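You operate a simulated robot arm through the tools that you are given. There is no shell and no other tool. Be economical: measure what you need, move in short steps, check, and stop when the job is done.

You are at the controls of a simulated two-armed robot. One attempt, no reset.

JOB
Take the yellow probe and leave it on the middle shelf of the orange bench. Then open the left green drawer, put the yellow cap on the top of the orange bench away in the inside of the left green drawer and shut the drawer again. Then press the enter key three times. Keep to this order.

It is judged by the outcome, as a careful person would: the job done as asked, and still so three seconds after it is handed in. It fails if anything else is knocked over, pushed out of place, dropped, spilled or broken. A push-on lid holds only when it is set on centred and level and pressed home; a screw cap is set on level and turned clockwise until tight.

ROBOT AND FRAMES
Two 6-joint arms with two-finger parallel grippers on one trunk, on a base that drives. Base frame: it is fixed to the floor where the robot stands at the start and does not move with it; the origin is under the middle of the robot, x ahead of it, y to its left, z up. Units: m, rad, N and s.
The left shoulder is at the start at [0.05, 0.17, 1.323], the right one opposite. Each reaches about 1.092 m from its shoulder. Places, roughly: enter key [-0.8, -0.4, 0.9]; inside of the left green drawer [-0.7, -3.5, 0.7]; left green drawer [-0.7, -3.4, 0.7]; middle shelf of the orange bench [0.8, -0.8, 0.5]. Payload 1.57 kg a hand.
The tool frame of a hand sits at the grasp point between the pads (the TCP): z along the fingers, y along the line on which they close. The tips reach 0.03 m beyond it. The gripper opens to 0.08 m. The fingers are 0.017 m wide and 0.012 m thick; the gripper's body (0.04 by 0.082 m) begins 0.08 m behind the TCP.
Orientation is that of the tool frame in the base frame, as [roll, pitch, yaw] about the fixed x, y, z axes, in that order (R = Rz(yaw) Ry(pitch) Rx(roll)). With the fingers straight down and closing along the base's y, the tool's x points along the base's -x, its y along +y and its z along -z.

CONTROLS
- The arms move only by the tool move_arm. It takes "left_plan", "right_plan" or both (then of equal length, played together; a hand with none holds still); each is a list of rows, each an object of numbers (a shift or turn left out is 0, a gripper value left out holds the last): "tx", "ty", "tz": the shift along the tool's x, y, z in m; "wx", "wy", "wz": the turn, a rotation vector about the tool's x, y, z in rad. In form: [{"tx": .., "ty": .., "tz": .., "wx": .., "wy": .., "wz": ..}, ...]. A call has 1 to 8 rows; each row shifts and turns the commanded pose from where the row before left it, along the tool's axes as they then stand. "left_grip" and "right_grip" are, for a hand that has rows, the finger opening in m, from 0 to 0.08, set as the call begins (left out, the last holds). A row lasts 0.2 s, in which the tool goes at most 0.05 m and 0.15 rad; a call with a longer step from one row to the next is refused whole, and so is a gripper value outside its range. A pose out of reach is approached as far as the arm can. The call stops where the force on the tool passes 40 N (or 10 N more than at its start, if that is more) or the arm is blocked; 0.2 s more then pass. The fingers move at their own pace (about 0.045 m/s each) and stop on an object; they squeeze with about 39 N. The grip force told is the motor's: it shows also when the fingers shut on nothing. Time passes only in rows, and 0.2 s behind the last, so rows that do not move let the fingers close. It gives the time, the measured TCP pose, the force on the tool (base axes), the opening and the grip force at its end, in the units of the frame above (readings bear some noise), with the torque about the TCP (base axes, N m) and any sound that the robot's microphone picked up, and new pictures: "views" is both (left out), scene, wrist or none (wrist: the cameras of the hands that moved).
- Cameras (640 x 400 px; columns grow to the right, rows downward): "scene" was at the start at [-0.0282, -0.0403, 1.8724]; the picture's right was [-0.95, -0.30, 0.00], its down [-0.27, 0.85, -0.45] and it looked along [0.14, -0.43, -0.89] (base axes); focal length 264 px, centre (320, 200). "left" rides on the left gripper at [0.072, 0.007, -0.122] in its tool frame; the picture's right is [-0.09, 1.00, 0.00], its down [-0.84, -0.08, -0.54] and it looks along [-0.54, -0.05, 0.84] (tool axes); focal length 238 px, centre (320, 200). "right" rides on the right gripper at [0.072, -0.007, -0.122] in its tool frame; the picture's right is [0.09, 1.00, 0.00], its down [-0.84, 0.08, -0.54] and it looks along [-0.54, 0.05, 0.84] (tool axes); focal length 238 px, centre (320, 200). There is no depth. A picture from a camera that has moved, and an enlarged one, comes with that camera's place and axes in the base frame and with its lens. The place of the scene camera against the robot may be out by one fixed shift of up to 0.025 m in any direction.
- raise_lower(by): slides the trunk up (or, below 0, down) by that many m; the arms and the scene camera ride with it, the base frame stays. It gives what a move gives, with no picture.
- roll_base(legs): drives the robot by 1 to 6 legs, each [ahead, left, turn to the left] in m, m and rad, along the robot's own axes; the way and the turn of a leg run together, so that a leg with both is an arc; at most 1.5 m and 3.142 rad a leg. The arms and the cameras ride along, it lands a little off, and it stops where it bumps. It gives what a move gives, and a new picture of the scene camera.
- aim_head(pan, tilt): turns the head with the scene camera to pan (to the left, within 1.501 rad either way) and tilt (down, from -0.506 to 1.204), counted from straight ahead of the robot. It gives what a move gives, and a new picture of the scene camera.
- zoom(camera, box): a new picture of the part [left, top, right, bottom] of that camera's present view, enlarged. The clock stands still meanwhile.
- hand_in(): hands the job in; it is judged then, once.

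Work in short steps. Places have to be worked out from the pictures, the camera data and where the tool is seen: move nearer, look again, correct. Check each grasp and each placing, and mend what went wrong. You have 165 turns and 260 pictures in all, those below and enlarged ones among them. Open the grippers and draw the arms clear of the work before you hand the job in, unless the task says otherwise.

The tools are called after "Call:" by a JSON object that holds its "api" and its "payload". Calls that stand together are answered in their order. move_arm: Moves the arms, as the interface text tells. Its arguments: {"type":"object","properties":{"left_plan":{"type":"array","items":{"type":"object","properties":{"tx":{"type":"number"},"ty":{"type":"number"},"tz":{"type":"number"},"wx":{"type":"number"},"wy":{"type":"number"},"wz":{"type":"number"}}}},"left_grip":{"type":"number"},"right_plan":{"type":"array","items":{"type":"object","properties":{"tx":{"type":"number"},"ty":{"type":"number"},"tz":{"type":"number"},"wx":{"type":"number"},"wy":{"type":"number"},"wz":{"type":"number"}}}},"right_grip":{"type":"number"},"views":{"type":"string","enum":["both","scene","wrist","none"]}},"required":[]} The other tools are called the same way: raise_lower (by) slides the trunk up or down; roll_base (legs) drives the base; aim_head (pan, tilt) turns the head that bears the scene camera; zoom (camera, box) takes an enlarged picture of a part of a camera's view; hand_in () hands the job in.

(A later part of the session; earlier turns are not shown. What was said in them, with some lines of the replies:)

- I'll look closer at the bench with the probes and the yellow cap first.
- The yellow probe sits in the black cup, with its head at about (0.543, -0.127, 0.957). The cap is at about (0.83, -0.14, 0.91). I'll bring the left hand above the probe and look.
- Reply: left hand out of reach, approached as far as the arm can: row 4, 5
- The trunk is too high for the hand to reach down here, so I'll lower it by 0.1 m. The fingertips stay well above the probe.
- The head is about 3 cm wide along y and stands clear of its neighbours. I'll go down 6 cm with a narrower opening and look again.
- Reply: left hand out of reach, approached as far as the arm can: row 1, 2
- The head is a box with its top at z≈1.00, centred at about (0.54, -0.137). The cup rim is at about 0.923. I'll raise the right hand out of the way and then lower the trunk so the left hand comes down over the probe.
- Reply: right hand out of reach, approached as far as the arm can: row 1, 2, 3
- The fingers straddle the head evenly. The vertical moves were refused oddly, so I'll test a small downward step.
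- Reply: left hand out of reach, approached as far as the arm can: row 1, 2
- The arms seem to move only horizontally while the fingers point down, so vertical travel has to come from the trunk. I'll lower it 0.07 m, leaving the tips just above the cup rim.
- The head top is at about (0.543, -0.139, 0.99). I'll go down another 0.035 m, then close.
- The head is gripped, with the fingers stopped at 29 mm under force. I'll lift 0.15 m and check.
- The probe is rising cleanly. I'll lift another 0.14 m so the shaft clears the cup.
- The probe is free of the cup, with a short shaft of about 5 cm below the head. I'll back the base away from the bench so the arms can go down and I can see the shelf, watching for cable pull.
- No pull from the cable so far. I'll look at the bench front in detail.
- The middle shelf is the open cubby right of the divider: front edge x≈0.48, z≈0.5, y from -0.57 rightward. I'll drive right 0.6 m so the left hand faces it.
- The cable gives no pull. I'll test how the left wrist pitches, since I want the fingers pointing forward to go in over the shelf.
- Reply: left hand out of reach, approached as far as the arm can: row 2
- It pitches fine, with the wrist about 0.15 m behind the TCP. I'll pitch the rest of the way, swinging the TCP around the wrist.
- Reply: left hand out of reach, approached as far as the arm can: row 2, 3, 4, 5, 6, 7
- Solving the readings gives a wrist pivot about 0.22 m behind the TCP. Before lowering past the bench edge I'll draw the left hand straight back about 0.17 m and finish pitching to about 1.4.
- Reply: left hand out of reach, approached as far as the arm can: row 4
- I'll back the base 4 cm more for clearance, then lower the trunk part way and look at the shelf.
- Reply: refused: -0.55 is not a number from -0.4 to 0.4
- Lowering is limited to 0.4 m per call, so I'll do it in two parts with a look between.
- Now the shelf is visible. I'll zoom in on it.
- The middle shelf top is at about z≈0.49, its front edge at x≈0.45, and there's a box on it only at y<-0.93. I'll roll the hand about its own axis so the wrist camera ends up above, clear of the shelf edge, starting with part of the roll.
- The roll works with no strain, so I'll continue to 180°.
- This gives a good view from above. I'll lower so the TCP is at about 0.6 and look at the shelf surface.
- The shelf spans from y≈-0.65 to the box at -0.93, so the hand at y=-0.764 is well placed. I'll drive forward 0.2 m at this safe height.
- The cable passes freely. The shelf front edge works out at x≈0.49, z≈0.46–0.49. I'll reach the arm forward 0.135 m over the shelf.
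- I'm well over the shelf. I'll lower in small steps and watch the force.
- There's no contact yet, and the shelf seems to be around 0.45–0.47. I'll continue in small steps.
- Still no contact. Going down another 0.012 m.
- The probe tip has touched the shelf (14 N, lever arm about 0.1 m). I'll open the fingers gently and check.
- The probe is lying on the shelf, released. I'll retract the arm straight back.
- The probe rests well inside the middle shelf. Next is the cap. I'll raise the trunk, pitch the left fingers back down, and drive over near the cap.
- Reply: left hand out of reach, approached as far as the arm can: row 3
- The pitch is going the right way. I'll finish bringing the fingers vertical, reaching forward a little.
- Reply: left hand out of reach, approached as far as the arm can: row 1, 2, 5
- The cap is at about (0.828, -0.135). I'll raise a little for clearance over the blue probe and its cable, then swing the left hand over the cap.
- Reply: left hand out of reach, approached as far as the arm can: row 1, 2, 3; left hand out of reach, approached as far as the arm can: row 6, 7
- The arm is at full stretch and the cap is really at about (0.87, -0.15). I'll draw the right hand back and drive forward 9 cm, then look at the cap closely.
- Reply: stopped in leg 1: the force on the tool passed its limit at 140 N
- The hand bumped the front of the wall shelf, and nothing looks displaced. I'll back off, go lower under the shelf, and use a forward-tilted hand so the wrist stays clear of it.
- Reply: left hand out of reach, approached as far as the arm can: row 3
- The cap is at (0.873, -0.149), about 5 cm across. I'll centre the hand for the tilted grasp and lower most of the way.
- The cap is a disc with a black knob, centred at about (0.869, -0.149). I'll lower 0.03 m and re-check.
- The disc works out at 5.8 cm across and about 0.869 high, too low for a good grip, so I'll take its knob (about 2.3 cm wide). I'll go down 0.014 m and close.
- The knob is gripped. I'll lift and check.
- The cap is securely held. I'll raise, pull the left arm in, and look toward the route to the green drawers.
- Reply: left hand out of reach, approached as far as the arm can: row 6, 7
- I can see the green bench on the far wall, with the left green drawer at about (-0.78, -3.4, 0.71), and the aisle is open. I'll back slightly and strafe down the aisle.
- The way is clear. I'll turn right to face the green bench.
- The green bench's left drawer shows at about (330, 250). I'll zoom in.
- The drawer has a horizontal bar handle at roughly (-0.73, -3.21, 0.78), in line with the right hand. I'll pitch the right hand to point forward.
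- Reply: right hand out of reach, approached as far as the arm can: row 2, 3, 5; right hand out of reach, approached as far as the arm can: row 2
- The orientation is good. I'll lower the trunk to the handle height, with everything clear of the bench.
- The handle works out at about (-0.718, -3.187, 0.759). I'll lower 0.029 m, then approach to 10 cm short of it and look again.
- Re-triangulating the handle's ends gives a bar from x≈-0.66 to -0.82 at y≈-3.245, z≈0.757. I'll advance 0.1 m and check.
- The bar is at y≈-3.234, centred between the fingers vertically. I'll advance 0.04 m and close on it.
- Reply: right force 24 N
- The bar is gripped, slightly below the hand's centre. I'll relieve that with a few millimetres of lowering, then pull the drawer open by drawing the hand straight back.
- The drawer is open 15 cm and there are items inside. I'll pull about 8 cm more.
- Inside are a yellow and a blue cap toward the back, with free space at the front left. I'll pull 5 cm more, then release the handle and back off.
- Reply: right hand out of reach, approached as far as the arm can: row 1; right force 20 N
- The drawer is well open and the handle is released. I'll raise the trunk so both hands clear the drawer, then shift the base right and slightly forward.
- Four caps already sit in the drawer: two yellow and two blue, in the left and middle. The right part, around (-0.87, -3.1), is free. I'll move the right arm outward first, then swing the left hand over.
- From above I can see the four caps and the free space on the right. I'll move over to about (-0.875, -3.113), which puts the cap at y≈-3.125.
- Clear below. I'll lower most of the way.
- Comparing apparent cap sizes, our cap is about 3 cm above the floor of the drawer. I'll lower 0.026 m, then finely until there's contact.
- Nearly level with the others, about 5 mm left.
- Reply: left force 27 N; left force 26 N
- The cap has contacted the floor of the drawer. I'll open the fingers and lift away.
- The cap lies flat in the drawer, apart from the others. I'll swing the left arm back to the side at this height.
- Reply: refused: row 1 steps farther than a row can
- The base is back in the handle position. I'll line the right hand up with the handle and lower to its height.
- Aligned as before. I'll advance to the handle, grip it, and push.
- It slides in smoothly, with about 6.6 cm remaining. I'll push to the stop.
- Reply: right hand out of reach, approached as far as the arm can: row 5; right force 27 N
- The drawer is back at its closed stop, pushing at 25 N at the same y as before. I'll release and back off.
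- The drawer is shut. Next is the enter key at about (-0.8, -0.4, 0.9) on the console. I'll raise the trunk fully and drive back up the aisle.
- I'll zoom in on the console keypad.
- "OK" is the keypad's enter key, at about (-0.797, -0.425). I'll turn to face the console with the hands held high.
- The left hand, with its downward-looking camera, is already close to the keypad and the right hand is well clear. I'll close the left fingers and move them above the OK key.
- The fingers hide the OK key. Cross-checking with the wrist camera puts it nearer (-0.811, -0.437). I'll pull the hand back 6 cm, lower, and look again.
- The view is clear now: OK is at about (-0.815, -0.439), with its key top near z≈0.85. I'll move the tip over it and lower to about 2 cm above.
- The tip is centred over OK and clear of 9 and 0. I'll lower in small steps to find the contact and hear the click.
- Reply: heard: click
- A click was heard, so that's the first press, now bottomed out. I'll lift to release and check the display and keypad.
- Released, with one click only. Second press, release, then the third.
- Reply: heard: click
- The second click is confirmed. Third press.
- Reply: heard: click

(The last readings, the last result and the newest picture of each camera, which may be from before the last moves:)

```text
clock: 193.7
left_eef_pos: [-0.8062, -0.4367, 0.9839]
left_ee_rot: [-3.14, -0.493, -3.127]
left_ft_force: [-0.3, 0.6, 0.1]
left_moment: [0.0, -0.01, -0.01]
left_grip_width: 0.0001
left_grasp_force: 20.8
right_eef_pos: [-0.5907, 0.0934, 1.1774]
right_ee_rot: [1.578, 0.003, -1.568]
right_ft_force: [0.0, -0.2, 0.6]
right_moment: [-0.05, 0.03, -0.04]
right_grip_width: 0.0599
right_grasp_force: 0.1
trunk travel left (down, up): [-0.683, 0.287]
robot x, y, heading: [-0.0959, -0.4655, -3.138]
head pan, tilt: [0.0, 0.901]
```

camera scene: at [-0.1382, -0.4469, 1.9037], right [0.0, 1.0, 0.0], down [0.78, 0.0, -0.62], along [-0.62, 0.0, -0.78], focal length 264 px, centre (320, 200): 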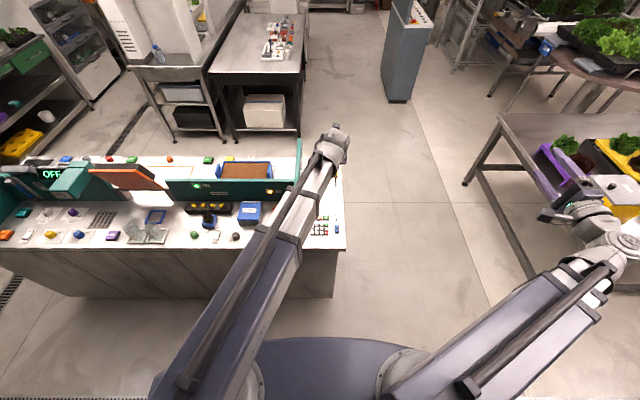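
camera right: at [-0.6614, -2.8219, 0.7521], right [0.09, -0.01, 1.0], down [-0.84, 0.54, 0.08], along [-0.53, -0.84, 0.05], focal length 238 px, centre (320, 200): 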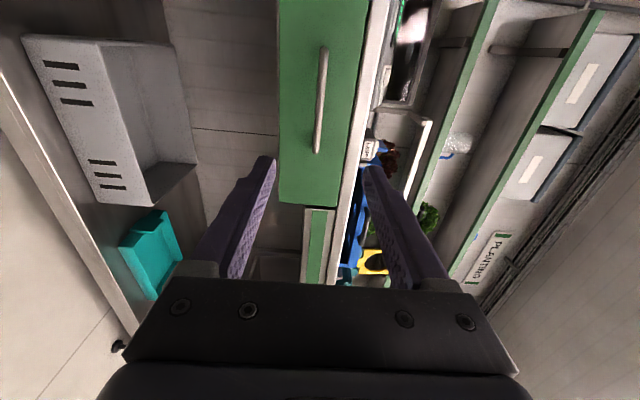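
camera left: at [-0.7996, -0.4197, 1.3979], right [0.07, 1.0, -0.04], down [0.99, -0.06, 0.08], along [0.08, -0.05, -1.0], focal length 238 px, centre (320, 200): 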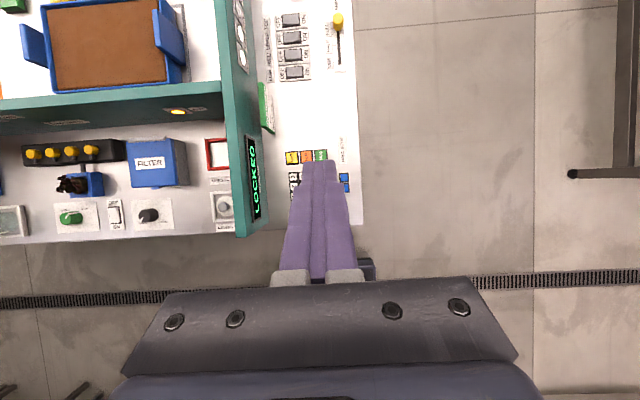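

Three clicks in all. I'll raise clear, draw the left arm back and open the grippers, then check the probe and console.

Call:
{"api": "raise_lower", "payload": {"by": 0.2}}

Call:
{"api": "move_arm", "payload": {"left_plan": [{"tz": -0.019, "tx": -0.035}, {"tz": -0.019, "tx": -0.035}, {"tz": -0.019, "tx": -0.035}, {"tz": -0.019, "tx": -0.035}, {"tz": -0.019, "tx": -0.035}], "left_grip": 0.08, "views": "both"}}

```text
clock: 195.8
left_eef_pos: [-0.8056, -0.437, 1.1838]
left_ee_rot: [-3.141, -0.491, -3.127]
left_ft_force: [-0.5, -0.4, 0.4]
left_moment: [-0.02, 0.0, 0.02]
left_grip_width: 0.0002
left_grasp_force: 20.9
right_eef_pos: [-0.5904, 0.0944, 1.3767]
right_ee_rot: [1.578, 0.001, -1.568]
right_ft_force: [0.8, -0.1, 0.6]
right_moment: [0.0, 0.01, 0.01]
right_grip_width: 0.06
right_grasp_force: 0.1
trunk travel left (down, up): [-0.883, 0.087]
robot x, y, heading: [-0.0914, -0.4657, -3.142]
head pan, tilt: [0.0, 0.901]
```

```text
clock: 197.0
left_eef_pos: [-0.6049, -0.4321, 1.1845]
left_ee_rot: [-3.139, -0.493, -3.126]
left_ft_force: [0.2, 0.7, 0.6]
left_moment: [0.0, -0.03, 0.0]
left_grip_width: 0.0801
left_grasp_force: 0.0
right_eef_pos: [-0.5889, 0.0937, 1.3774]
right_ee_rot: [1.577, 0.003, -1.567]
right_ft_force: [0.3, -0.1, -0.8]
right_moment: [0.02, 0.0, -0.01]
right_grip_width: 0.06
right_grasp_force: 0.1
trunk travel left (down, up): [-0.883, 0.087]
robot x, y, heading: [-0.098, -0.4634, -3.134]
head pan, tilt: [0.0, 0.901]
camera scene: at [-0.1361, -0.4463, 1.8318], right [0.0, 1.0, 0.0], down [0.78, 0.0, -0.62], along [-0.62, 0.0, -0.78], focal length 264 px, centre (320, 200)
camera left: at [-0.6109, -0.4254, 1.3267], right [0.07, 1.0, -0.04], down [0.99, -0.06, 0.08], along [0.08, -0.05, -1.0], focal length 238 px, centre (320, 200)
```

scene: 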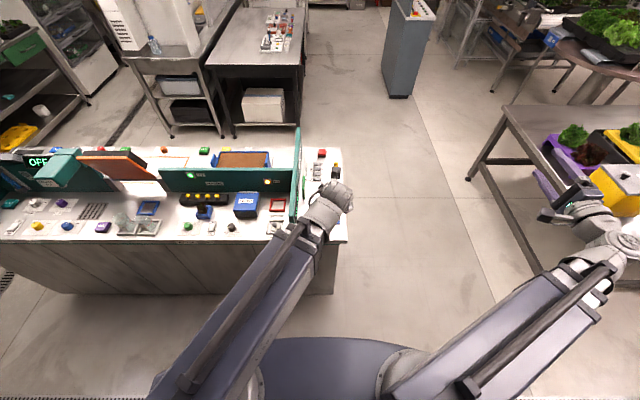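
left: 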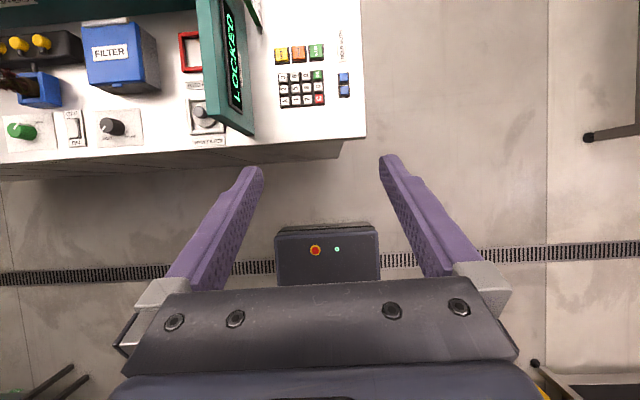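

Everything is done: the probe is on the middle shelf, the cap is in the shut drawer, and the OK/enter key clicked three times. The grippers are open and clear, so I'm handing in.

Call:
{"api": "hand_in", "payload": {}}

```text
The job is handed in.
```

I did the three tasks in the order you asked and handed the job in; the result of the judging has not been reported to me.

- **Probe:** it lies flat on the middle shelf of the orange bench. Its cable ran freely to the meter.
- **Cap:** it is in the left green drawer, which is shut again. Four other caps were already in there, and I set this one down clear of them.
- **Enter key:** no key was labelled "enter", so I took the keypad's green OK key as the enter key. I pressed it three times and heard a click each time; the console display still reads "LOCKED".

While I was reaching for the cap, the left hand bumped the front of the wall shelf above the orange bench. Nothing on the shelf looked displaced in the pictures afterwards.
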